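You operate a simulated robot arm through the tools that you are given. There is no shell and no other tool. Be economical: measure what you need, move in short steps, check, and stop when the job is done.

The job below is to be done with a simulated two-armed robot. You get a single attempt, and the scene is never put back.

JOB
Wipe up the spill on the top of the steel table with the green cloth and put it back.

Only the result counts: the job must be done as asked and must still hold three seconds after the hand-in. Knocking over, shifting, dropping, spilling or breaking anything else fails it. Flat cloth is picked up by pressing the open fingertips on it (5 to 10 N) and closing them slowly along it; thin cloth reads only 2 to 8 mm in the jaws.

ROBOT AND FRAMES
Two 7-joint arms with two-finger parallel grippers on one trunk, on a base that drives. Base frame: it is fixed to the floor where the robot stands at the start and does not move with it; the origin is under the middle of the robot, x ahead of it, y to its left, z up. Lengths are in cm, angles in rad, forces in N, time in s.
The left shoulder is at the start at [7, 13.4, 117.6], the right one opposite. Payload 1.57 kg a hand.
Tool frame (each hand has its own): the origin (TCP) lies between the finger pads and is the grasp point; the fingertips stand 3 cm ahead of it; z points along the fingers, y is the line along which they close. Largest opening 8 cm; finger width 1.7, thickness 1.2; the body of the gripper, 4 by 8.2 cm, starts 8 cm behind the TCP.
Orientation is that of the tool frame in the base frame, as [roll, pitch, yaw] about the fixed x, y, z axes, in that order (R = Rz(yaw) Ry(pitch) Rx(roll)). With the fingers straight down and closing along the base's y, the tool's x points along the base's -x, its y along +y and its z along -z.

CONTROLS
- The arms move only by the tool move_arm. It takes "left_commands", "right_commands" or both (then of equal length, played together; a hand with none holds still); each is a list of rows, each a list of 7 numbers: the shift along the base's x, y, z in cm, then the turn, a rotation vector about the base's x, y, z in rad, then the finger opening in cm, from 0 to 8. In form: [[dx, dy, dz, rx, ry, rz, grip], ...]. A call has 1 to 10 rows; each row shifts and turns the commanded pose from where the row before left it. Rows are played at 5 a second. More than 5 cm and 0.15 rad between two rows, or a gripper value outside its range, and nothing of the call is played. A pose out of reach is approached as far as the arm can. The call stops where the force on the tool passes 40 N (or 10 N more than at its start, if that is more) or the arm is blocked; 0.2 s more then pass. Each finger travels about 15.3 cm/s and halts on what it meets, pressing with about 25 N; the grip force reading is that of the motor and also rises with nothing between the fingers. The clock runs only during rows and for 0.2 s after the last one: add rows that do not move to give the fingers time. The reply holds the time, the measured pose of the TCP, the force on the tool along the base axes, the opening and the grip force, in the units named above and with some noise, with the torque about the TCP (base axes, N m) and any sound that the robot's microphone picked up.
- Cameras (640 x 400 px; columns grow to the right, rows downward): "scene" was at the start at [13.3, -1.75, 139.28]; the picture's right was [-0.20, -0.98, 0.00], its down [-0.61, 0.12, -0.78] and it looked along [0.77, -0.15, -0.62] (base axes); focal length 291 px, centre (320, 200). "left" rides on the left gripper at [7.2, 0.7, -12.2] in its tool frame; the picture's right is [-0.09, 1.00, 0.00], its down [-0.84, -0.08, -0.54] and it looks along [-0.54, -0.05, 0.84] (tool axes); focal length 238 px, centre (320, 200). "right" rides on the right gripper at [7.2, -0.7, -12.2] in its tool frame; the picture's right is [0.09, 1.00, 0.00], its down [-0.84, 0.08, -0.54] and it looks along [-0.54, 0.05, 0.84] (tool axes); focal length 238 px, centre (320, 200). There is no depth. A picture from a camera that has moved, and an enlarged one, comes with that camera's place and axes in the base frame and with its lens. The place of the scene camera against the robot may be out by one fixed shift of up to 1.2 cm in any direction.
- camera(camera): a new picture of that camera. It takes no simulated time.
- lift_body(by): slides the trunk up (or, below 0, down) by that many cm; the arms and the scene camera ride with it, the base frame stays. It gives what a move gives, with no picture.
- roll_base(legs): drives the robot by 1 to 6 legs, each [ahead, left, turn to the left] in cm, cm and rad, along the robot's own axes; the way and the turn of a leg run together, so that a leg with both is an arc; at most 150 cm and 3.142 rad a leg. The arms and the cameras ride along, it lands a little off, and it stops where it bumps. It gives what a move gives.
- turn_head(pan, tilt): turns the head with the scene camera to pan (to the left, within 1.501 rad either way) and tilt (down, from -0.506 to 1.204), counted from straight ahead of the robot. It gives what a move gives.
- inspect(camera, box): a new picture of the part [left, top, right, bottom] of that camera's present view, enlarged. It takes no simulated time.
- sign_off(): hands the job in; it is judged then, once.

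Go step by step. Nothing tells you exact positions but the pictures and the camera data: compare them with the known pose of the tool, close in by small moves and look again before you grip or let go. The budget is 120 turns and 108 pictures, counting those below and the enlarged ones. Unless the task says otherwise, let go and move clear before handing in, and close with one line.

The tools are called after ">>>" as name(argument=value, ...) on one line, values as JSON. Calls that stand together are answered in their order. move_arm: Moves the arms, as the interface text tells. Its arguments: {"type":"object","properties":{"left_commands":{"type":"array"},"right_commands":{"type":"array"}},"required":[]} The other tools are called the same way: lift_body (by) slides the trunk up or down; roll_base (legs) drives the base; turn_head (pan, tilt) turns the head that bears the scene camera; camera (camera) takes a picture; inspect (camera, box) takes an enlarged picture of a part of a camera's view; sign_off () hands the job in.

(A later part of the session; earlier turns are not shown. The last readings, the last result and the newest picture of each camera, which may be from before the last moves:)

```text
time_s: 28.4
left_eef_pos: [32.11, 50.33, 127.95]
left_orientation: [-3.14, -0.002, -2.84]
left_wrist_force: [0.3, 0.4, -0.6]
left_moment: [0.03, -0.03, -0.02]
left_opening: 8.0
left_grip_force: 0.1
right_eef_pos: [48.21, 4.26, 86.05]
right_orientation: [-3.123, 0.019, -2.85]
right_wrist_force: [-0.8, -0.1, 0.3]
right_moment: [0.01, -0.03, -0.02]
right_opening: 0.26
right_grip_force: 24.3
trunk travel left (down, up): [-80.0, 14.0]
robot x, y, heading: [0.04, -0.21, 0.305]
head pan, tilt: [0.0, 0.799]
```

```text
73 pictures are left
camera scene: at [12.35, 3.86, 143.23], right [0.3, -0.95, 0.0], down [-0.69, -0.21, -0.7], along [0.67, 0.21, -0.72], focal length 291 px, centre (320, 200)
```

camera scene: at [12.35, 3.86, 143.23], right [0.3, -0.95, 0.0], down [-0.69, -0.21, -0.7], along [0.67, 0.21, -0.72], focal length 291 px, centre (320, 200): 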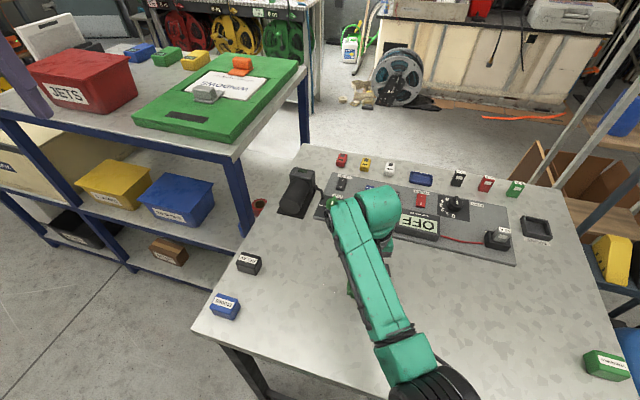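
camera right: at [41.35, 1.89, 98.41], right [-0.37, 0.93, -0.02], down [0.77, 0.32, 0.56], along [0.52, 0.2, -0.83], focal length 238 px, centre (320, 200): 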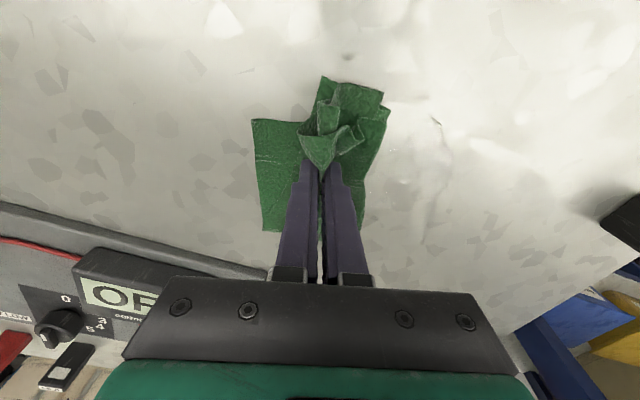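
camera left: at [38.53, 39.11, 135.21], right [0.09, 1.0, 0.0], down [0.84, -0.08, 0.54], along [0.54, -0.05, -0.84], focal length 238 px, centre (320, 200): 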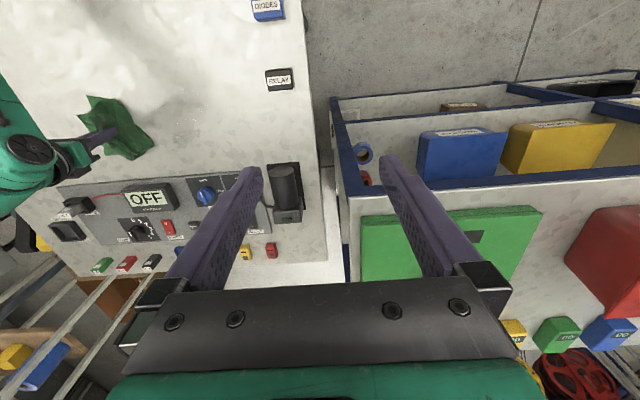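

The hand lags its command again, so the arm is still meeting resistance near the elbow. I'll raise the trunk further and bring the hand down relative to it.

>>> lift_body(by=6)

>>> move_arm(right_commands=[[0, 0, -1, 0, 0, 0, 0], [0, 0, -1, 0, 0, 0, 0], [0, 0, -1, 0, 0, 0, 0], [0, 0, 0, 0, 0, 0, 0]])

>>> lift_body(by=6)

>>> camera(camera="scene")

```text
time_s: 29.4
left_eef_pos: [32.2, 50.33, 133.97]
left_orientation: [-3.141, -0.003, -2.839]
left_wrist_force: [-0.3, -0.2, -0.9]
left_moment: [-0.04, 0.01, -0.02]
left_opening: 8.02
left_grip_force: 0.2
right_eef_pos: [48.12, 4.29, 92.0]
right_orientation: [-3.121, 0.016, -2.85]
right_wrist_force: [0.4, 0.2, -0.3]
right_moment: [0.01, 0.01, 0.0]
right_opening: 0.24
right_grip_force: 23.3
trunk travel left (down, up): [-86.0, 8.0]
robot x, y, heading: [-0.03, -0.16, 0.305]
head pan, tilt: [0.0, 0.799]
```

```text
time_s: 30.4
left_eef_pos: [32.08, 50.38, 133.9]
left_orientation: [3.14, -0.002, -2.841]
left_wrist_force: [0.1, 0.2, -0.1]
left_moment: [0.01, 0.02, 0.0]
left_opening: 8.02
left_grip_force: 0.0
right_eef_pos: [48.54, 4.41, 89.39]
right_orientation: [-3.129, 0.023, -2.851]
right_wrist_force: [0.2, 0.5, 0.8]
right_moment: [-0.02, -0.03, -0.01]
right_opening: 0.26
right_grip_force: 23.9
trunk travel left (down, up): [-86.0, 8.0]
robot x, y, heading: [0.12, -0.22, 0.305]
head pan, tilt: [0.0, 0.799]
```

```text
time_s: 31.4
left_eef_pos: [32.19, 50.37, 140.04]
left_orientation: [3.141, -0.001, -2.837]
left_wrist_force: [0.0, 0.7, 0.0]
left_moment: [-0.01, 0.02, 0.02]
left_opening: 7.99
left_grip_force: 0.0
right_eef_pos: [48.35, 4.36, 95.18]
right_orientation: [-3.125, 0.017, -2.852]
right_wrist_force: [0.4, 0.7, -0.1]
right_moment: [0.01, -0.04, -0.05]
right_opening: 0.23
right_grip_force: 24.0
trunk travel left (down, up): [-92.0, 2.0]
robot x, y, heading: [-0.14, 0.04, 0.309]
head pan, tilt: [0.0, 0.799]
```

```text
72 pictures are left
camera scene: at [12.38, 3.89, 155.23], right [0.3, -0.95, 0.0], down [-0.68, -0.21, -0.7], along [0.67, 0.21, -0.72], focal length 291 px, centre (320, 200)
```

scene: 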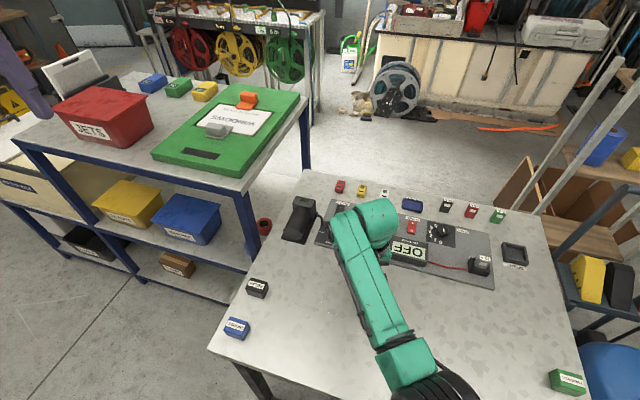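

The offset rides along with the arm, so it's a posture or joint-limit issue rather than the table. I'll go back up toward the start posture and test freedom.

>>> move_arm(right_commands=[[0, 0, 2, 0, 0, 0, 0], [0, 0, 2, 0, 0, 0, 0], [0, 0, 2, 0, 0, 0, 0], [0, 0, 0, 0, 0, 0, 0], [0, 0, 0, 0, 0, 0, 0]])

```text
time_s: 32.8
left_eef_pos: [32.23, 50.39, 140.07]
left_orientation: [3.141, -0.001, -2.84]
left_wrist_force: [0.3, -0.2, 0.6]
left_moment: [0.03, 0.0, 0.01]
left_opening: 8.01
left_grip_force: 0.2
right_eef_pos: [48.23, 2.34, 100.05]
right_orientation: [-3.085, 0.0, -2.861]
right_wrist_force: [0.4, -0.2, -0.2]
right_moment: [0.03, -0.02, -0.03]
right_opening: 0.24
right_grip_force: 23.9
trunk travel left (down, up): [-92.0, 2.0]
robot x, y, heading: [0.23, 0.26, 0.306]
head pan, tilt: [0.0, 0.799]
stopped in row 5 (right hand): the arm was blocked; the commanded pose is now the measured one
```

>>> turn_head(pan=-0.6, tilt=1.2)

>>> camera(camera="scene")

>>> camera(camera="left")

>>> camera(camera="right")

```text
time_s: 33.8
left_eef_pos: [32.18, 50.32, 139.91]
left_orientation: [-3.141, -0.002, -2.839]
left_wrist_force: [-0.4, 0.2, -1.1]
left_moment: [-0.01, 0.02, 0.02]
left_opening: 7.99
left_grip_force: 0.0
right_eef_pos: [48.24, 2.51, 100.01]
right_orientation: [-3.085, 0.0, -2.863]
right_wrist_force: [-0.8, 1.0, -0.4]
right_moment: [0.02, 0.02, -0.05]
right_opening: 0.24
right_grip_force: 24.2
trunk travel left (down, up): [-92.0, 2.0]
robot x, y, heading: [0.2, -0.27, 0.308]
head pan, tilt: [-0.6, 1.201]
```

```text
71 pictures are left
camera scene: at [10.0, -0.16, 152.46], right [-0.29, -0.96, 0.0], down [-0.89, 0.27, -0.36], along [0.35, -0.11, -0.93], focal length 291 px, centre (320, 200)
```

scene: 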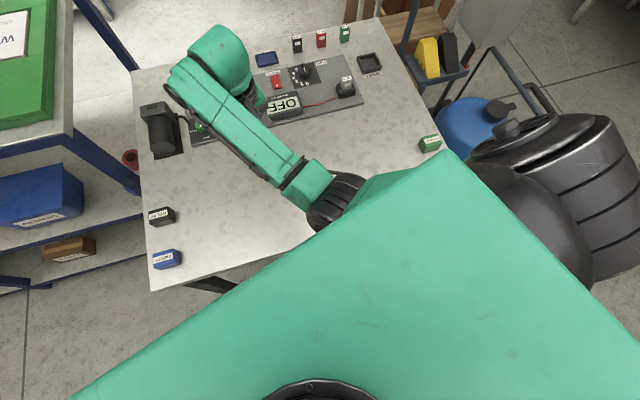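

```text
70 pictures are left
camera left: at [25.14, 48.78, 152.21], right [-0.21, 0.98, 0.0], down [0.82, 0.18, 0.54], along [0.53, 0.11, -0.84], focal length 238 px, centre (320, 200)
```

left: 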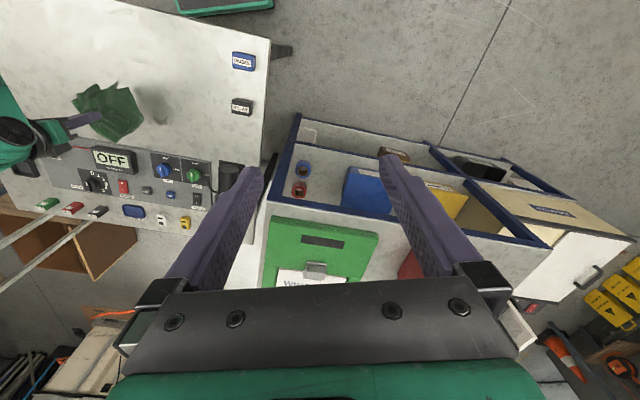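

```text
69 pictures are left
camera right: at [41.22, 0.57, 112.25], right [-0.36, 0.93, -0.06], down [0.78, 0.33, 0.54], along [0.52, 0.15, -0.84], focal length 238 px, centre (320, 200)
```

right: 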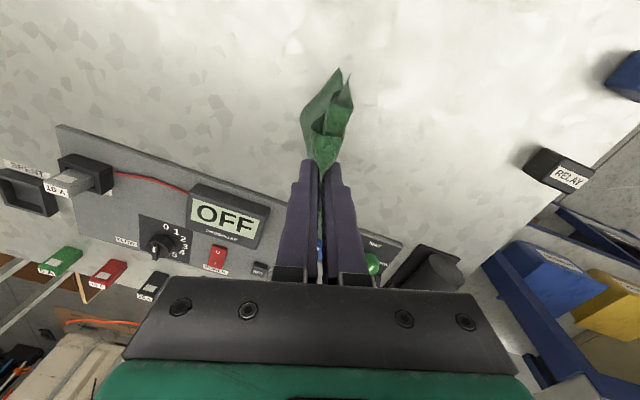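

The right upper arm is tucked against the robot's chest, and that is what's blocking it. I'll bring the hand out to the right and up to pull the elbow clear, straightening it as I go.

>>> move_arm(right_commands=[[1.0, -1.5, 1, 0.018, 0.005, 0.007, 0], [1.0, -1.5, 1, 0.018, 0.005, 0.007, 0], [1.0, -1.5, 1, 0.018, 0.005, 0.007, 0], [1, -2, 1, 0, 0, 0, 0], [0.8, -2, 1, 0, 0, 0, 0], [0.8, -2, 1, 0, 0, 0, 0], [0, 0, 0, 0, 0, 0, 0], [0, 0, 0, 0, 0, 0, 0]])

>>> camera(camera="scene")

```text
time_s: 35.6
left_eef_pos: [32.09, 50.25, 139.95]
left_orientation: [-3.14, -0.002, -2.839]
left_wrist_force: [-0.1, 0.9, -0.1]
left_moment: [0.01, -0.01, -0.03]
left_opening: 8.0
left_grip_force: 0.0
right_eef_pos: [53.81, -7.88, 105.98]
right_orientation: [-3.141, 0.0, -2.84]
right_wrist_force: [0.7, 0.2, 0.4]
right_moment: [0.02, -0.01, -0.02]
right_opening: 0.25
right_grip_force: 23.7
trunk travel left (down, up): [-92.0, 2.0]
robot x, y, heading: [0.41, -0.06, 0.303]
head pan, tilt: [-0.6, 1.201]
```

```text
68 pictures are left
camera scene: at [9.99, -0.16, 152.46], right [-0.29, -0.96, 0.0], down [-0.89, 0.27, -0.36], along [0.35, -0.11, -0.93], focal length 291 px, centre (320, 200)
```

scene: 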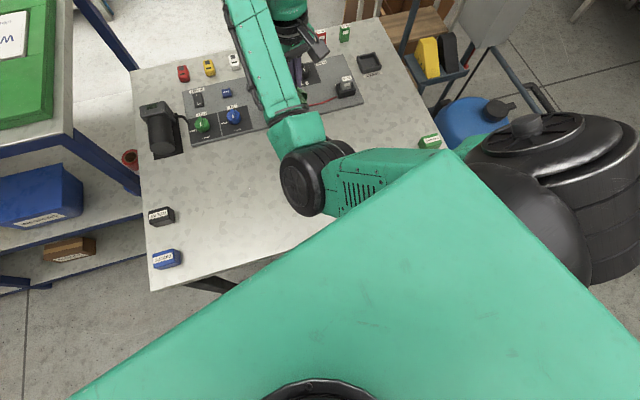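

The arm is free and accurate again. I'll turn the base further left to about 0.58 rad, so the spill lies in front of the right shoulder.

>>> roll_base(legs=[[0, 0, 0.28]])

>>> move_arm(right_commands=[[0, 0, 2, 0, 0, 0, 0], [0, 0, 2, 0, 0, 0, 0], [0, 0, 2, 0, 0, 0, 0], [0, 0, 2, 0, 0, 0, 0], [0, 0, 0, 0, 0, 0, 0]])

>>> camera(camera="scene")

>>> camera(camera="right")

```text
time_s: 36.9
left_eef_pos: [17.08, 57.1, 139.96]
left_orientation: [3.141, 0.0, -2.562]
left_wrist_force: [-0.4, 0.8, 0.6]
left_moment: [0.01, 0.06, 0.0]
left_opening: 8.02
left_grip_force: 0.1
right_eef_pos: [53.89, 7.14, 105.91]
right_orientation: [3.138, -0.001, -2.561]
right_wrist_force: [-0.2, 0.2, 0.1]
right_moment: [0.01, 0.02, -0.04]
right_opening: 0.24
right_grip_force: 23.9
trunk travel left (down, up): [-92.0, 2.0]
robot x, y, heading: [0.12, -0.04, 0.584]
head pan, tilt: [-0.6, 1.201]
```

```text
time_s: 38.1
left_eef_pos: [17.13, 57.18, 139.97]
left_orientation: [3.141, -0.003, -2.56]
left_wrist_force: [-0.3, 0.2, 0.0]
left_moment: [-0.03, 0.02, 0.01]
left_opening: 8.02
left_grip_force: 0.0
right_eef_pos: [56.16, 7.38, 112.7]
right_orientation: [3.139, -0.001, -2.561]
right_wrist_force: [-0.2, 0.0, -0.6]
right_moment: [0.04, 0.02, 0.0]
right_opening: 0.25
right_grip_force: 24.2
right hand out of reach, approached as far as the arm can: row 2, 3, 4
trunk travel left (down, up): [-92.0, 2.0]
robot x, y, heading: [-0.07, -0.03, 0.582]
head pan, tilt: [-0.6, 1.201]
```

```text
67 pictures are left
camera scene: at [9.69, 2.57, 152.46], right [-0.02, -1.0, 0.0], down [-0.93, 0.02, -0.36], along [0.36, -0.01, -0.93], focal length 291 px, centre (320, 200)
```

scene: 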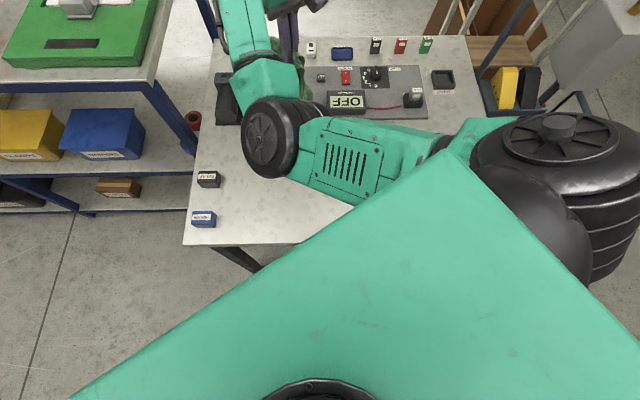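

```text
66 pictures are left
camera right: at [50.61, 2.87, 124.85], right [-0.62, 0.78, 0.0], down [0.66, 0.52, 0.54], along [0.42, 0.34, -0.84], focal length 238 px, centre (320, 200)
```

right: 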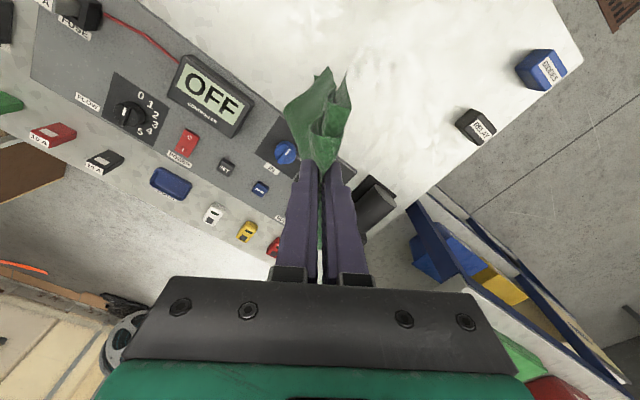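

The elbow is on the inner side, near the chest, so working further out from the body should keep it free. I'll lower the trunk partway and back the base off 8 cm.

>>> lift_body(by=-11)

>>> roll_base(legs=[[-8, 0, 0]])

>>> camera(camera="scene")

>>> camera(camera="right")

```text
time_s: 39.5
left_eef_pos: [17.11, 57.32, 128.9]
left_orientation: [3.141, -0.002, -2.559]
left_wrist_force: [-0.5, 0.0, -0.1]
left_moment: [-0.01, 0.01, 0.02]
left_opening: 8.0
left_grip_force: 0.1
right_eef_pos: [56.21, 7.27, 101.6]
right_orientation: [3.14, 0.0, -2.563]
right_wrist_force: [-0.4, 0.0, -0.2]
right_moment: [0.01, -0.03, -0.04]
right_opening: 0.27
right_grip_force: 23.6
trunk travel left (down, up): [-81.0, 13.0]
robot x, y, heading: [0.63, 0.2, 0.584]
head pan, tilt: [-0.6, 1.201]
```

```text
time_s: 40.6
left_eef_pos: [11.04, 53.2, 128.83]
left_orientation: [-3.141, -0.008, -2.562]
left_wrist_force: [0.0, -0.3, 0.0]
left_moment: [0.0, 0.03, 0.0]
left_opening: 8.01
left_grip_force: 0.2
right_eef_pos: [49.92, 3.14, 101.4]
right_orientation: [3.14, -0.006, -2.562]
right_wrist_force: [-0.5, 0.8, -0.6]
right_moment: [-0.01, 0.05, -0.01]
right_opening: 0.26
right_grip_force: 24.1
trunk travel left (down, up): [-81.0, 13.0]
robot x, y, heading: [-6.74, -4.22, 0.583]
head pan, tilt: [-0.6, 1.201]
```

```text
65 pictures are left
camera scene: at [3.51, -1.41, 141.41], right [-0.02, -1.0, 0.0], down [-0.93, 0.02, -0.36], along [0.36, -0.01, -0.93], focal length 291 px, centre (320, 200)
```

scene: 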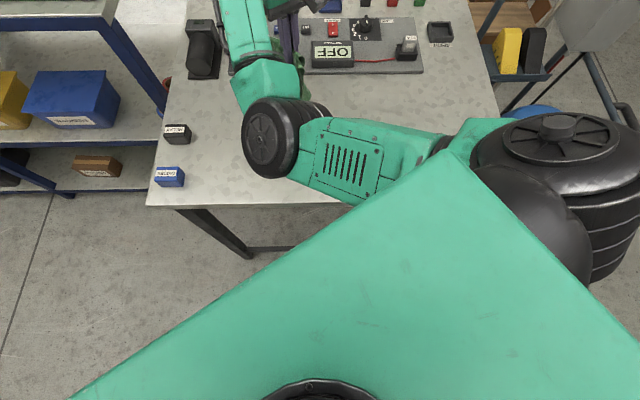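

```text
64 pictures are left
camera right: at [44.34, -1.24, 113.63], right [-0.62, 0.78, 0.0], down [0.66, 0.52, 0.54], along [0.42, 0.34, -0.84], focal length 238 px, centre (320, 200)
```

right: 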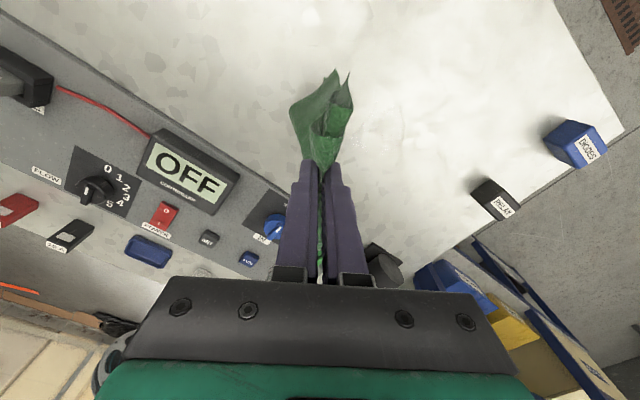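

I'll lower the cloth beside the spill with the arm now further out.

>>> move_arm(right_commands=[[-1, 0.5, -2.5, 0, 0, 0, 0], [-1, 0.5, -2.5, 0, 0, 0, 0], [-1, 0.5, -2.5, 0, 0, 0, 0], [0, 0.5, -2.5, 0, 0, 0, 0], [0, 0, -2.5, 0, 0, 0, 0], [0, 0, -1.5, 0, 0, 0, 0], [0, 0, -1, 0, 0, 0, 0], [0, 0, 0, 0, 0, 0, 0]])

>>> camera(camera="right")

>>> turn_head(pan=-0.3, tilt=0.85)

>>> camera(camera="scene")

```text
time_s: 42.4
left_eef_pos: [10.44, 52.98, 128.99]
left_orientation: [-3.141, -0.001, -2.56]
left_wrist_force: [0.3, -0.2, 0.5]
left_moment: [0.03, 0.0, 0.01]
left_opening: 8.01
left_grip_force: 0.1
right_eef_pos: [47.74, 4.39, 87.23]
right_orientation: [-3.128, 0.016, -2.574]
right_wrist_force: [-0.1, -1.1, 0.3]
right_moment: [0.01, -0.01, 0.0]
right_opening: 0.26
right_grip_force: 23.6
trunk travel left (down, up): [-81.0, 13.0]
robot x, y, heading: [-6.37, -4.52, 0.583]
head pan, tilt: [-0.6, 1.201]
```

```text
63 pictures are left
camera right: at [41.73, 0.01, 99.43], right [-0.61, 0.79, -0.01], down [0.65, 0.52, 0.55], along [0.45, 0.33, -0.83], focal length 238 px, centre (320, 200)
```

right: 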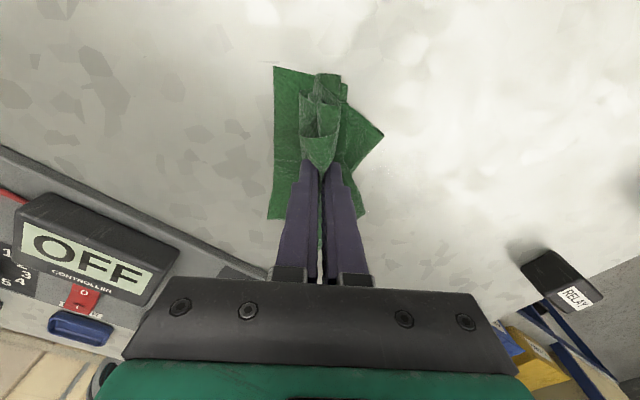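

```text
time_s: 43.2
left_eef_pos: [10.43, 52.83, 128.94]
left_orientation: [-3.141, -0.001, -2.559]
left_wrist_force: [-0.4, 0.2, 0.6]
left_moment: [0.0, 0.0, 0.01]
left_opening: 8.01
left_grip_force: 0.1
right_eef_pos: [47.54, 4.15, 87.01]
right_orientation: [-3.125, 0.014, -2.574]
right_wrist_force: [-0.2, 0.1, 0.0]
right_moment: [0.0, -0.02, 0.01]
right_opening: 0.24
right_grip_force: 23.9
trunk travel left (down, up): [-81.0, 13.0]
robot x, y, heading: [-6.5, -4.38, 0.582]
head pan, tilt: [-0.3, 0.85]
```

```text
62 pictures are left
camera scene: at [4.93, 0.52, 143.83], right [0.28, -0.96, 0.0], down [-0.72, -0.21, -0.66], along [0.63, 0.18, -0.75], focal length 291 px, centre (320, 200)
```

scene: 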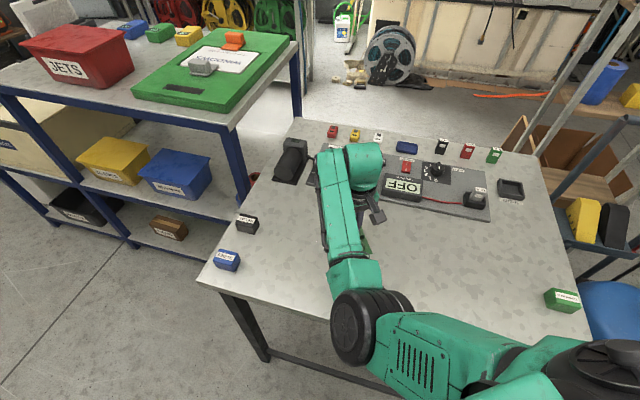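

It still sags a little when low. Raising the trunk while holding the hand low should straighten the arm and lift the elbow away from the table edge.

>>> lift_body(by=6)

>>> move_arm(right_commands=[[0, 0, -1.5, 0, 0, 0, 0], [0, 0, -1.5, 0, 0, 0, 0], [0, 0, -1.5, 0, 0, 0, 0], [0, 0, -1, 0, 0, 0, 0], [0, 0, 0, 0, 0, 0, 0]])

>>> camera(camera="scene")

```text
time_s: 44.2
left_eef_pos: [10.5, 53.05, 135.02]
left_orientation: [3.141, -0.002, -2.561]
left_wrist_force: [-0.4, -0.8, -0.5]
left_moment: [-0.04, 0.0, 0.0]
left_opening: 7.99
left_grip_force: 0.0
right_eef_pos: [47.43, 4.01, 92.99]
right_orientation: [-3.124, 0.007, -2.574]
right_wrist_force: [0.2, -0.2, 0.2]
right_moment: [-0.03, -0.03, -0.02]
right_opening: 0.27
right_grip_force: 23.7
trunk travel left (down, up): [-87.0, 7.0]
robot x, y, heading: [-6.6, -4.37, 0.58]
head pan, tilt: [-0.3, 0.85]
```

```text
time_s: 45.4
left_eef_pos: [10.5, 52.94, 134.97]
left_orientation: [-3.141, -0.002, -2.56]
left_wrist_force: [0.6, 0.0, -0.2]
left_moment: [0.05, 0.03, 0.01]
left_opening: 8.01
left_grip_force: 0.0
right_eef_pos: [46.43, 4.93, 87.16]
right_orientation: [3.141, 0.001, -2.561]
right_wrist_force: [-0.3, -0.3, 0.7]
right_moment: [-0.02, 0.01, -0.01]
right_opening: 0.28
right_grip_force: 23.8
trunk travel left (down, up): [-87.0, 7.0]
robot x, y, heading: [-6.85, -4.27, 0.583]
head pan, tilt: [-0.3, 0.85]
```

```text
61 pictures are left
camera scene: at [4.95, 0.53, 149.83], right [0.28, -0.96, 0.0], down [-0.72, -0.21, -0.66], along [0.63, 0.18, -0.75], focal length 291 px, centre (320, 200)
```

scene: 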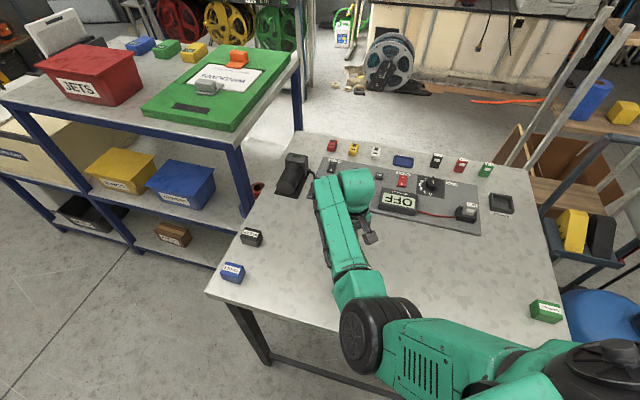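

The hand now tracks exactly. I'll lower to light contact.

>>> move_arm(right_commands=[[-1.5, 0, -0.8, 0, 0, 0, 0], [0, 0, -0.6, 0, 0, 0, 0], [0, 0, -0.3, 0, 0, 0, 0], [0, 0, -0.15, 0, 0, 0, 0], [0, 0, 0, 0, 0, 0, 0]])

>>> camera(camera="right")

```text
time_s: 46.6
left_eef_pos: [10.36, 52.95, 134.97]
left_orientation: [-3.141, -0.002, -2.56]
left_wrist_force: [0.9, 1.4, -0.1]
left_moment: [0.02, 0.0, -0.01]
left_opening: 8.01
left_grip_force: 0.0
right_eef_pos: [45.4, 4.92, 85.61]
right_orientation: [-3.141, 0.009, -2.562]
right_wrist_force: [1.6, -0.1, 7.3]
right_moment: [0.02, -0.08, -0.01]
right_opening: 0.27
right_grip_force: 23.4
trunk travel left (down, up): [-87.0, 7.0]
robot x, y, heading: [-6.54, -4.35, 0.584]
head pan, tilt: [-0.3, 0.85]
```

```text
60 pictures are left
camera right: at [39.62, 0.46, 97.71], right [-0.62, 0.78, 0.0], down [0.65, 0.52, 0.55], along [0.43, 0.34, -0.84], focal length 238 px, centre (320, 200)
```

right: 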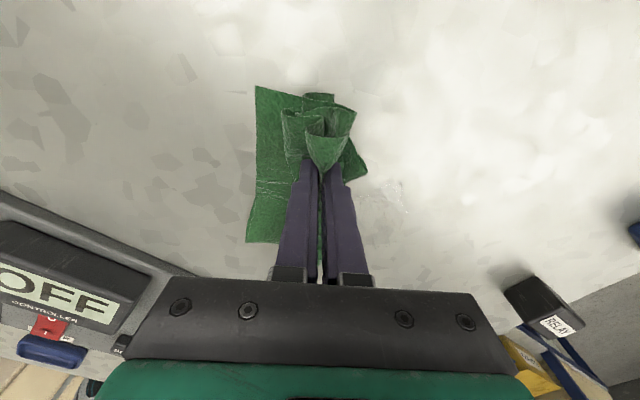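

Contact is about 7 N, so I'll stroke across the spill in short steps.

>>> move_arm(right_commands=[[0, 1, 0.05, 0, 0, 0, 0], [0, 1, 0, 0, 0, 0, 0], [0, 1, 0, 0, 0, 0, 0], [0, 1, 0, 0, 0, 0, 0], [0, 1, 0, 0, 0, 0, 0], [0, 1, 0, 0, 0, 0, 0], [0, 1, 0, 0, 0, 0, 0], [0, 1, 0, 0, 0, 0, 0], [0, 1, 0, 0, 0, 0, 0], [0, 1, 0, 0, 0, 0, 0]])

>>> camera(camera="right")

```text
time_s: 48.8
left_eef_pos: [10.19, 52.73, 135.0]
left_orientation: [-3.141, -0.001, -2.559]
left_wrist_force: [-0.2, 0.1, 0.0]
left_moment: [-0.03, -0.03, 0.01]
left_opening: 7.99
left_grip_force: 0.0
right_eef_pos: [44.96, 14.86, 85.51]
right_orientation: [3.14, 0.004, -2.562]
right_wrist_force: [0.5, -4.2, 14.1]
right_moment: [-0.12, -0.02, -0.05]
right_opening: 0.27
right_grip_force: 23.6
trunk travel left (down, up): [-87.0, 7.0]
robot x, y, heading: [-6.75, -4.07, 0.583]
head pan, tilt: [-0.3, 0.85]
```

```text
59 pictures are left
camera right: at [39.27, 10.38, 97.67], right [-0.62, 0.78, 0.0], down [0.66, 0.52, 0.54], along [0.43, 0.34, -0.84], focal length 238 px, centre (320, 200)
```

right: 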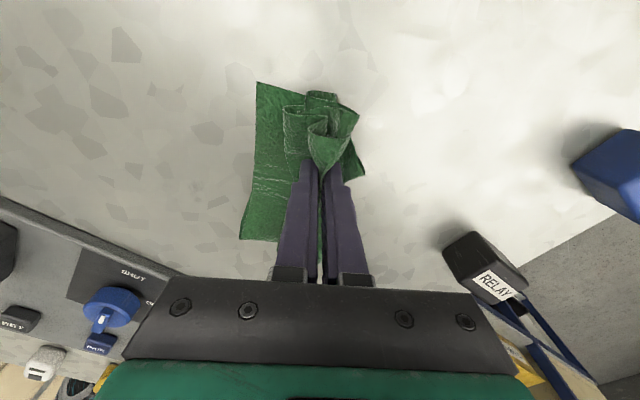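

The stroke went well. I'll do the return stroke at x ≈ 47.5 with slightly less force.

>>> move_arm(right_commands=[[1.2, 0.5, 0.05, 0, 0, 0, 0], [1.2, 0, 0, 0, 0, 0, 0], [0, -1.3, 0, 0, 0, 0, 0], [0, -1.3, 0, 0, 0, 0, 0], [0, -1.3, 0, 0, 0, 0, 0], [0, -1.3, 0, 0, 0, 0, 0], [0, -1.3, 0, 0, 0, 0, 0], [0, -1.3, 0, 0, 0, 0, 0], [0, -1.3, 0, 0, 0, 0, 0], [0, -1, 0, 0, 0, 0, 0]])

>>> camera(camera="right")

```text
time_s: 51.0
left_eef_pos: [10.27, 52.87, 134.98]
left_orientation: [-3.14, 0.0, -2.561]
left_wrist_force: [0.7, 0.4, -0.3]
left_moment: [0.02, -0.01, -0.01]
left_opening: 8.02
left_grip_force: 0.0
right_eef_pos: [47.4, 5.45, 85.52]
right_orientation: [3.14, 0.002, -2.561]
right_wrist_force: [0.5, 3.0, 12.3]
right_moment: [0.12, 0.02, 0.0]
right_opening: 0.22
right_grip_force: 23.8
right hand out of reach, approached as far as the arm can: row 2
trunk travel left (down, up): [-87.0, 7.0]
robot x, y, heading: [-6.38, -4.53, 0.58]
head pan, tilt: [-0.3, 0.85]
```

```text
58 pictures are left
camera right: at [41.69, 0.86, 97.66], right [-0.62, 0.78, 0.0], down [0.66, 0.52, 0.54], along [0.43, 0.34, -0.84], focal length 238 px, centre (320, 200)
```

right: 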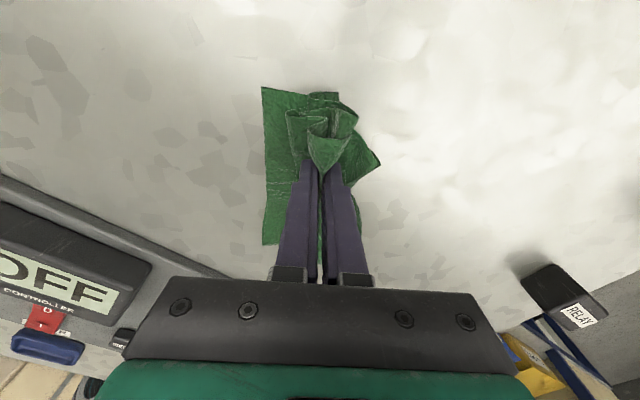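

The far side is near the reach limit. I'll check what remains of the spill.

>>> inspect(camera="right", box=[320, 60, 560, 210])

>>> inspect(camera="scene", box=[220, 160, 420, 300])

```text
2.67 times, centred on (440, 135) of right
camera zoom: at [41.69, 0.86, 97.66], right [-0.62, 0.78, 0.0], down [0.66, 0.52, 0.54], along [0.43, 0.34, -0.84], focal length 636 px, centre (0, 373)
```

zoom: 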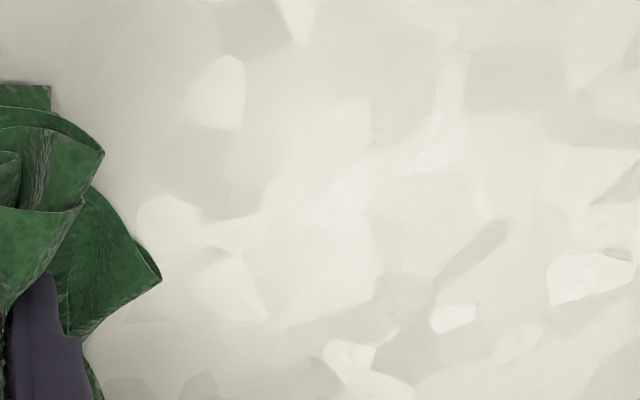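

```text
2.86 times, centred on (320, 230) of scene
camera zoom: at [4.68, 0.55, 149.86], right [0.28, -0.96, 0.0], down [-0.72, -0.21, -0.66], along [0.64, 0.18, -0.75], focal length 832 px, centre (320, 114)
```

zoom: 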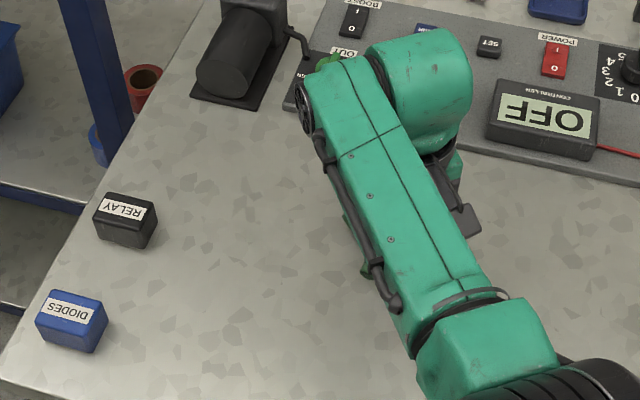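

No spill shows in either view. I'll add two more strokes at x ≈ 49.5 and x ≈ 43 to make sure.

>>> move_arm(right_commands=[[1, 0, 0.03, 0, 0, 0, 0], [1, 1, 0, 0, 0, 0, 0], [0, 1.2, 0, 0, 0, 0, 0], [0, 1.2, 0, 0, 0, 0, 0], [0, 1.2, 0, 0, 0, 0, 0], [0, 1.2, 0, 0, 0, 0, 0], [-1, 1.2, 0, 0, 0, 0, 0], [-1.2, 1, 0, 0, 0, 0, 0], [-1.5, 1, 0, 0, 0, 0, 0], [-1.5, 0, 0, 0, 0, 0, 0]])

>>> move_arm(right_commands=[[-1.2, 0, 0.03, 0, 0, 0, 0], [0, -1.2, 0, 0, 0, 0, 0], [0, -1.2, 0, 0, 0, 0, 0], [0, -1.2, 0, 0, 0, 0, 0], [0, -1.2, 0, 0, 0, 0, 0], [0, -1.2, 0, 0, 0, 0, 0], [0, -1.2, 0, 0, 0, 0, 0], [0, -1.2, 0, 0, 0, 0, 0], [0, -1.2, 0, 0, 0, 0, 0], [0, 0, 0, 0, 0, 0, 0]])

>>> camera(camera="right")

```text
time_s: 53.2
left_eef_pos: [10.18, 52.86, 135.08]
left_orientation: [3.141, 0.001, -2.562]
left_wrist_force: [0.4, 0.9, 0.1]
left_moment: [-0.01, 0.0, -0.01]
left_opening: 8.02
left_grip_force: 0.0
right_eef_pos: [44.16, 14.37, 85.46]
right_orientation: [3.139, 0.001, -2.559]
right_wrist_force: [3.2, 0.7, 9.2]
right_moment: [0.06, -0.09, -0.04]
right_opening: 0.23
right_grip_force: 23.8
trunk travel left (down, up): [-87.0, 7.0]
robot x, y, heading: [-6.53, -4.75, 0.582]
head pan, tilt: [-0.3, 0.85]
```

```text
time_s: 55.4
left_eef_pos: [10.28, 53.0, 134.96]
left_orientation: [-3.14, -0.001, -2.559]
left_wrist_force: [-0.6, 0.0, 0.4]
left_moment: [0.01, 0.01, -0.02]
left_opening: 8.0
left_grip_force: 0.1
right_eef_pos: [43.13, 4.68, 85.54]
right_orientation: [3.14, -0.002, -2.561]
right_wrist_force: [0.4, 2.3, 8.7]
right_moment: [0.07, 0.03, -0.01]
right_opening: 0.28
right_grip_force: 23.6
trunk travel left (down, up): [-87.0, 7.0]
robot x, y, heading: [-6.6, -4.32, 0.581]
head pan, tilt: [-0.3, 0.85]
```

```text
55 pictures are left
camera right: at [37.38, 0.27, 97.69], right [-0.62, 0.78, 0.0], down [0.66, 0.52, 0.54], along [0.42, 0.34, -0.84], focal length 238 px, centre (320, 200)
```

right: 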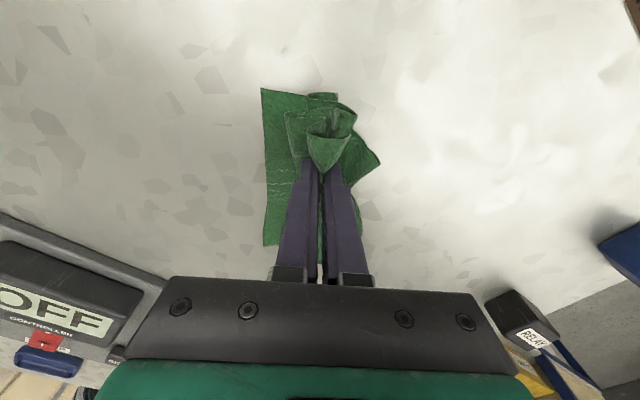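

The spill area looks clean. Now for the return: I'll lift, shift the hand left and out, then turn the base back by 0.45 rad, which should bring the hand about over the cloth's original place.

>>> move_arm(right_commands=[[0, 0, 2, 0, 0, 0, 0], [0, 0, 2, 0, 0, 0, 0], [1.3, 1.8, 2, 0, 0, 0, 0], [1.3, 1.8, 2, 0, 0, 0, 0], [1.3, 1.7, 0, 0, 0, 0, 0], [0, 0, 0, 0, 0, 0, 0]])

>>> inspect(camera="right", box=[180, 0, 640, 287])

>>> roll_base(legs=[[0, 0, -0.45]])

>>> camera(camera="right")

>>> camera(camera="scene")

```text
time_s: 56.8
left_eef_pos: [10.46, 52.87, 134.86]
left_orientation: [3.141, -0.001, -2.56]
left_wrist_force: [-1.0, -0.4, 1.0]
left_moment: [-0.02, -0.01, 0.0]
left_opening: 8.0
left_grip_force: 0.1
right_eef_pos: [46.92, 10.13, 93.41]
right_orientation: [3.14, 0.0, -2.561]
right_wrist_force: [0.3, 0.7, -0.4]
right_moment: [-0.03, 0.04, -0.03]
right_opening: 0.26
right_grip_force: 24.0
trunk travel left (down, up): [-87.0, 7.0]
robot x, y, heading: [-6.42, -4.26, 0.583]
head pan, tilt: [-0.3, 0.85]
```

```text
1.39 times, centred on (410, 144) of right
camera zoom: at [41.33, 5.61, 105.61], right [-0.62, 0.78, 0.0], down [0.66, 0.52, 0.54], along [0.42, 0.34, -0.84], focal length 332 px, centre (195, 279)
```

zoom: 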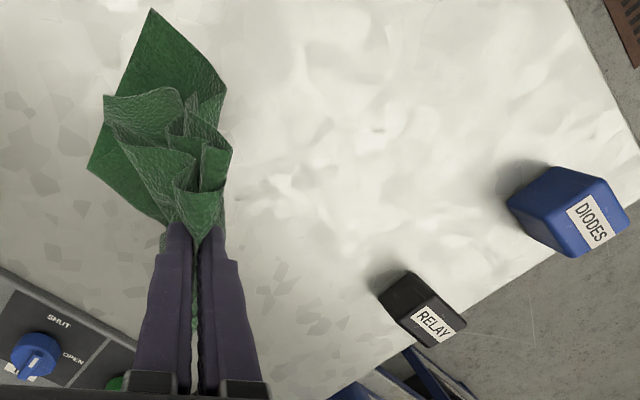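

```text
time_s: 58.5
left_eef_pos: [33.7, 39.91, 134.9]
left_orientation: [-3.141, -0.002, -3.009]
left_wrist_force: [0.5, 0.2, -0.6]
left_moment: [-0.01, -0.01, 0.01]
left_opening: 8.0
left_grip_force: 0.0
right_eef_pos: [47.92, -14.49, 93.22]
right_orientation: [3.14, 0.0, -3.009]
right_wrist_force: [-1.2, 1.0, -0.3]
right_moment: [0.0, -0.02, 0.03]
right_opening: 0.25
right_grip_force: 24.5
trunk travel left (down, up): [-87.0, 7.0]
robot x, y, heading: [-7.04, -4.09, 0.139]
head pan, tilt: [-0.3, 0.85]
```

```text
53 pictures are left
camera right: at [40.83, -16.14, 105.61], right [-0.22, 0.98, 0.0], down [0.82, 0.19, 0.54], along [0.53, 0.12, -0.84], focal length 238 px, centre (320, 200)
```

right: 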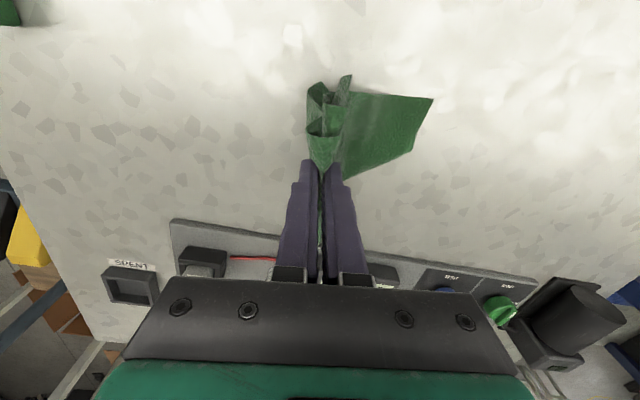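

```text
52 pictures are left
camera scene: at [5.89, -4.95, 149.83], right [-0.17, -0.99, 0.0], down [-0.74, 0.13, -0.66], along [0.65, -0.11, -0.75], focal length 291 px, centre (320, 200)
```

scene: 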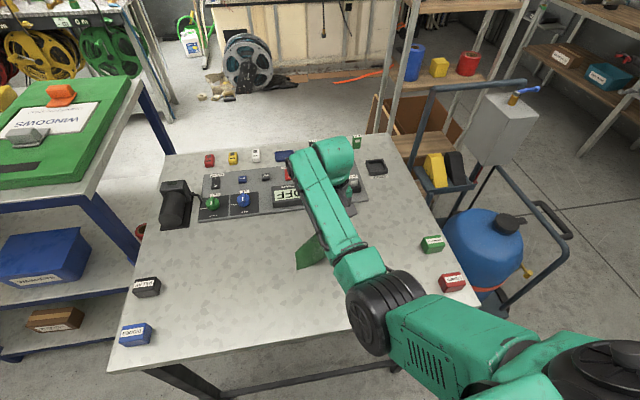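

The base is in place, and the loose part of the cloth now trails to the left. I'll check the wiped area, then lift and move right so the loose part can be laid out to the right as it was.

>>> inspect(camera="scene", box=[170, 210, 330, 310])

>>> move_arm(right_commands=[[0, -1, 2.5, 0, 0, -0.066, 0], [0, -2, 2.5, 0, 0, -0.066, 0], [0, -2.5, 2.5, 0, 0, 0, 0], [0, -2.5, 2.5, 0, 0, 0, 0], [0, -2.5, 1, 0, 0, 0, 0], [0, -2.5, 0, 0, 0, 0, 0], [0, 0, 0, 0, 0, 0, 0], [0, 0, 0, 0, 0, 0, 0]])

>>> camera(camera="right")

>>> camera(camera="scene")

```text
4.00 times, centred on (250, 260) of scene
camera zoom: at [5.89, -4.95, 149.83], right [-0.17, -0.99, 0.0], down [-0.74, 0.13, -0.66], along [0.65, -0.11, -0.75], focal length 1165 px, centre (600, -40)
```

zoom: 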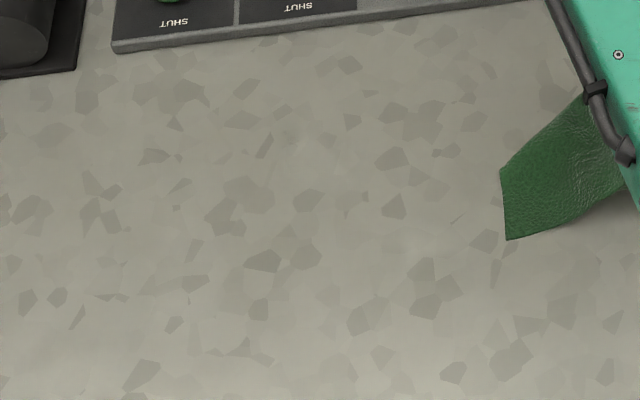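

```text
time_s: 60.3
left_eef_pos: [33.66, 39.95, 134.99]
left_orientation: [-3.141, -0.003, -3.008]
left_wrist_force: [-0.8, 0.8, 0.1]
left_moment: [-0.04, 0.01, -0.02]
left_opening: 7.98
left_grip_force: 0.2
right_eef_pos: [47.92, -27.67, 104.39]
right_orientation: [3.14, -0.001, 3.141]
right_wrist_force: [1.0, 0.3, -0.2]
right_moment: [-0.02, 0.02, 0.01]
right_opening: 0.24
right_grip_force: 24.5
trunk travel left (down, up): [-87.0, 7.0]
robot x, y, heading: [-6.92, -4.03, 0.132]
head pan, tilt: [-0.3, 0.85]
```

```text
50 pictures are left
camera right: at [40.72, -28.2, 116.61], right [-0.09, 1.0, 0.0], down [0.84, 0.08, 0.54], along [0.54, 0.05, -0.84], focal length 238 px, centre (320, 200)
```

right: 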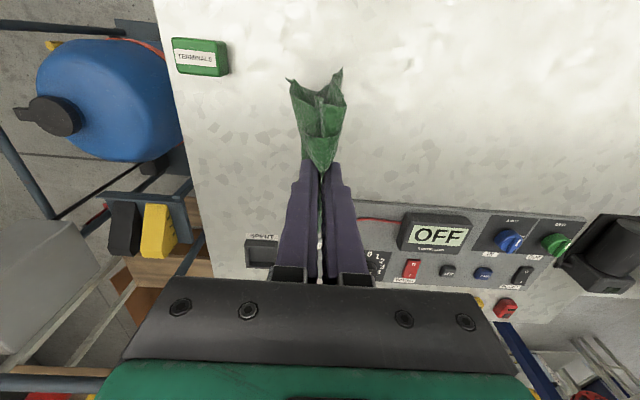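

```text
49 pictures are left
camera scene: at [5.92, -4.95, 149.83], right [-0.17, -0.99, 0.0], down [-0.74, 0.13, -0.66], along [0.65, -0.11, -0.75], focal length 291 px, centre (320, 200)
```

scene: 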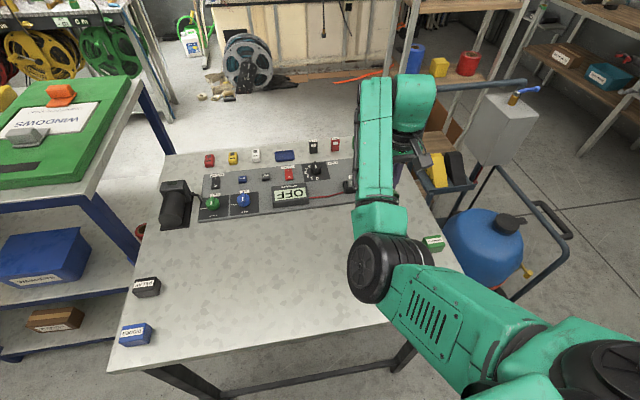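

The wiped area is clean. I'll lay the cloth down on a diagonal, descending while moving left to the original grip point.

>>> move_arm(right_commands=[[0, 0.4, -2.2, 0, 0, 0, 0], [0, 1.0, -2, 0, 0, 0, 0], [0, 1.3, -1.8, 0, 0, 0, 0], [0, 1.4, -1.8, 0, 0, 0, 0], [0, 1.4, -1.8, 0, 0, 0, 0], [0, 1.4, -1.8, 0, 0, 0, 0], [0, 1.4, -1.8, 0, 0, 0, 0], [0, 1.4, -1.5, 0, 0, 0, 0], [0, 1.4, -1.2, 0, 0, 0, 0], [-0.3, 1.3, -0.8, 0, 0, 0, 0]])

>>> camera(camera="right")

>>> camera(camera="scene")

```text
time_s: 62.5
left_eef_pos: [33.7, 39.97, 135.04]
left_orientation: [3.141, -0.002, -3.01]
left_wrist_force: [0.2, -0.4, 0.4]
left_moment: [0.02, -0.01, 0.0]
left_opening: 8.02
left_grip_force: 0.2
right_eef_pos: [47.45, -15.23, 87.58]
right_orientation: [3.14, 0.001, 3.141]
right_wrist_force: [0.4, 0.1, 0.5]
right_moment: [0.01, 0.05, 0.03]
right_opening: 0.28
right_grip_force: 23.7
trunk travel left (down, up): [-87.0, 7.0]
robot x, y, heading: [-6.2, -4.27, 0.13]
head pan, tilt: [-0.3, 0.85]
```

```text
48 pictures are left
camera right: at [40.4, -15.82, 99.88], right [-0.09, 1.0, 0.0], down [0.84, 0.08, 0.54], along [0.54, 0.05, -0.84], focal length 238 px, centre (320, 200)
```

right: 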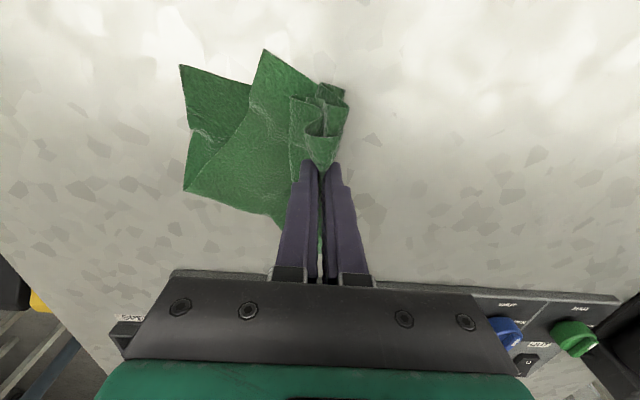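

```text
47 pictures are left
camera scene: at [5.92, -5.0, 149.83], right [-0.17, -0.99, 0.0], down [-0.74, 0.13, -0.66], along [0.65, -0.11, -0.75], focal length 291 px, centre (320, 200)
```

scene: 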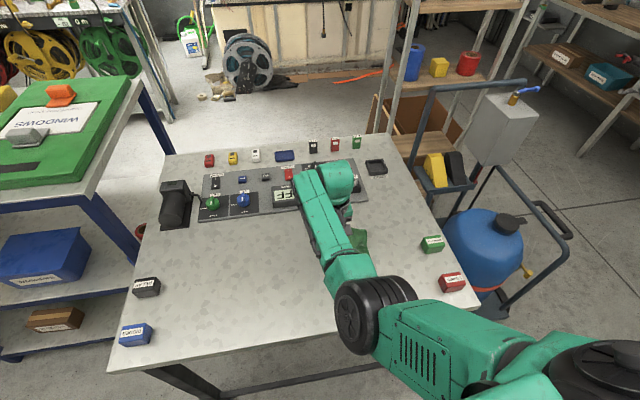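

The cloth lies to the right much as it did before. I'll lower to just above the table, open slowly and rise.

>>> move_arm(right_commands=[[0, 0, -0.8, 0, 0, 0, 0], [0, 0, -0.7, 0, 0, 0, 0], [0, 0, 0, 0, 0, 0, 0.5], [0, 0, 0, 0, 0, 0, 1], [0, 0, 0, 0, 0, 0, 2], [0, 0, 0, 0, 0, 0, 3], [0, 0, 0, 0, 0, 0, 4], [0, 0, 0, 0, 0, 0, 5], [0, 0, 0, 0, 0, 0, 5]])

>>> camera(camera="right")

```text
time_s: 64.5
left_eef_pos: [33.63, 39.71, 134.92]
left_orientation: [-3.141, -0.003, -3.007]
left_wrist_force: [0.3, -0.3, -0.1]
left_moment: [0.0, 0.0, 0.02]
left_opening: 7.99
left_grip_force: 0.0
right_eef_pos: [47.49, -15.33, 86.05]
right_orientation: [3.14, 0.002, 3.14]
right_wrist_force: [0.4, 0.5, 0.2]
right_moment: [0.02, 0.0, -0.01]
right_opening: 5.0
right_grip_force: 0.0
trunk travel left (down, up): [-87.0, 7.0]
robot x, y, heading: [-6.51, -4.44, 0.134]
head pan, tilt: [-0.3, 0.85]
```

```text
46 pictures are left
camera right: at [40.37, -15.85, 98.39], right [-0.09, 1.0, 0.0], down [0.84, 0.08, 0.54], along [0.54, 0.05, -0.84], focal length 238 px, centre (320, 200)
```

right: 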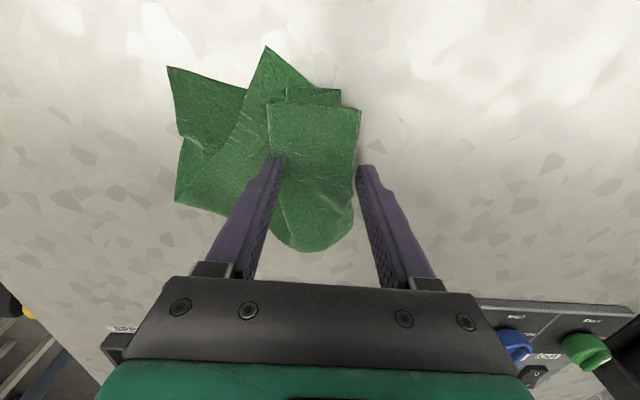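

Released. The left flap has folded over the rest. I'll rise clear and compare with the original footprint.

>>> move_arm(right_commands=[[0, 0, 1, 0, 0, 0, 5], [0, 0, 3, 0, 0, 0, 6], [0, 0, 4, 0, 0, 0, 7], [0, 0, 4, 0, 0, 0, 8], [0, -2, 4, 0, 0, 0, 8], [0, -3, 0, 0, 0, 0, 8]])

>>> camera(camera="right")

```text
time_s: 65.9
left_eef_pos: [33.69, 39.65, 134.94]
left_orientation: [3.141, -0.002, -3.008]
left_wrist_force: [-0.7, 0.0, -0.6]
left_moment: [0.02, 0.04, 0.0]
left_opening: 8.02
left_grip_force: 0.0
right_eef_pos: [47.65, -20.43, 101.98]
right_orientation: [3.139, -0.001, 3.141]
right_wrist_force: [0.0, -0.6, 0.1]
right_moment: [-0.01, 0.01, 0.0]
right_opening: 8.01
right_grip_force: 0.1
trunk travel left (down, up): [-87.0, 7.0]
robot x, y, heading: [-6.49, -4.1, 0.131]
head pan, tilt: [-0.3, 0.85]
```

```text
45 pictures are left
camera right: at [40.35, -21.03, 114.25], right [-0.09, 1.0, 0.0], down [0.84, 0.07, 0.54], along [0.54, 0.05, -0.84], focal length 238 px, centre (320, 200)
```

right: 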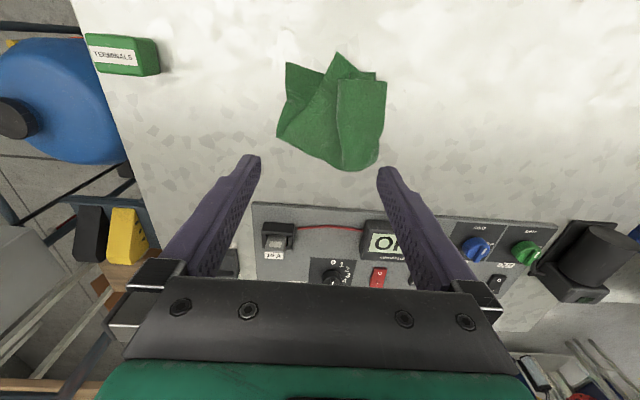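

The cloth lies within its original footprint, centred near (47.8, -19) against about (47.3, -18.7) before. One last look at the wiped area from an angle where the spill showed up well.

>>> camera(camera="left")

>>> inspect(camera="right", box=[380, 0, 640, 160])

>>> camera(camera="scene")

```text
44 pictures are left
camera left: at [26.5, 39.23, 147.25], right [-0.04, 1.0, 0.0], down [0.84, 0.03, 0.54], along [0.54, 0.02, -0.84], focal length 238 px, centre (320, 200)
```

left: 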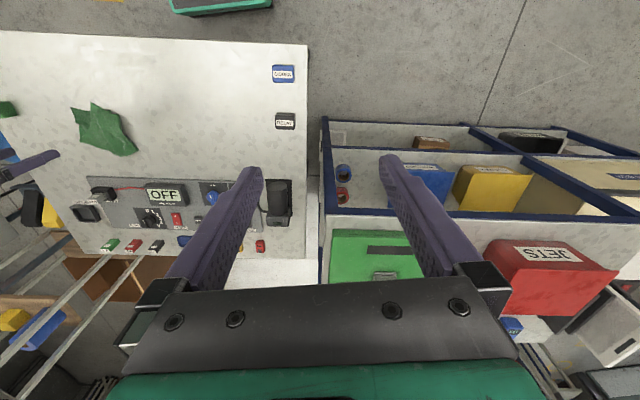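

```text
2.46 times, centred on (510, 80) of right
camera zoom: at [40.35, -21.03, 114.25], right [-0.09, 1.0, 0.0], down [0.84, 0.07, 0.54], along [0.54, 0.05, -0.84], focal length 587 px, centre (-148, 495)
```

zoom: 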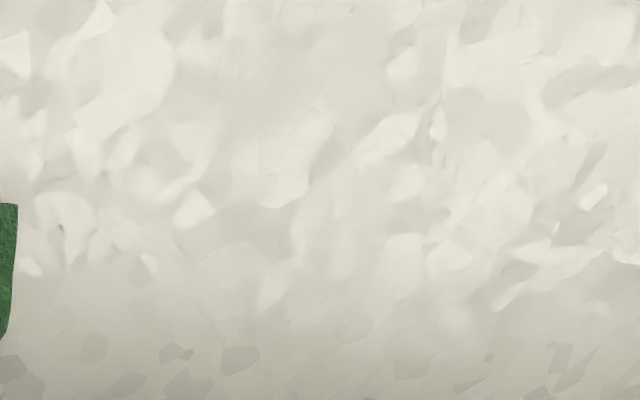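

```text
42 pictures are left
camera scene: at [5.96, -5.24, 149.83], right [-0.17, -0.99, 0.0], down [-0.74, 0.13, -0.66], along [0.65, -0.11, -0.75], focal length 291 px, centre (320, 200)
```

scene: 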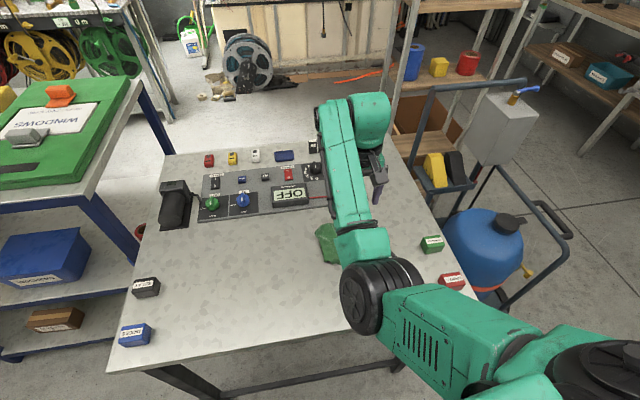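

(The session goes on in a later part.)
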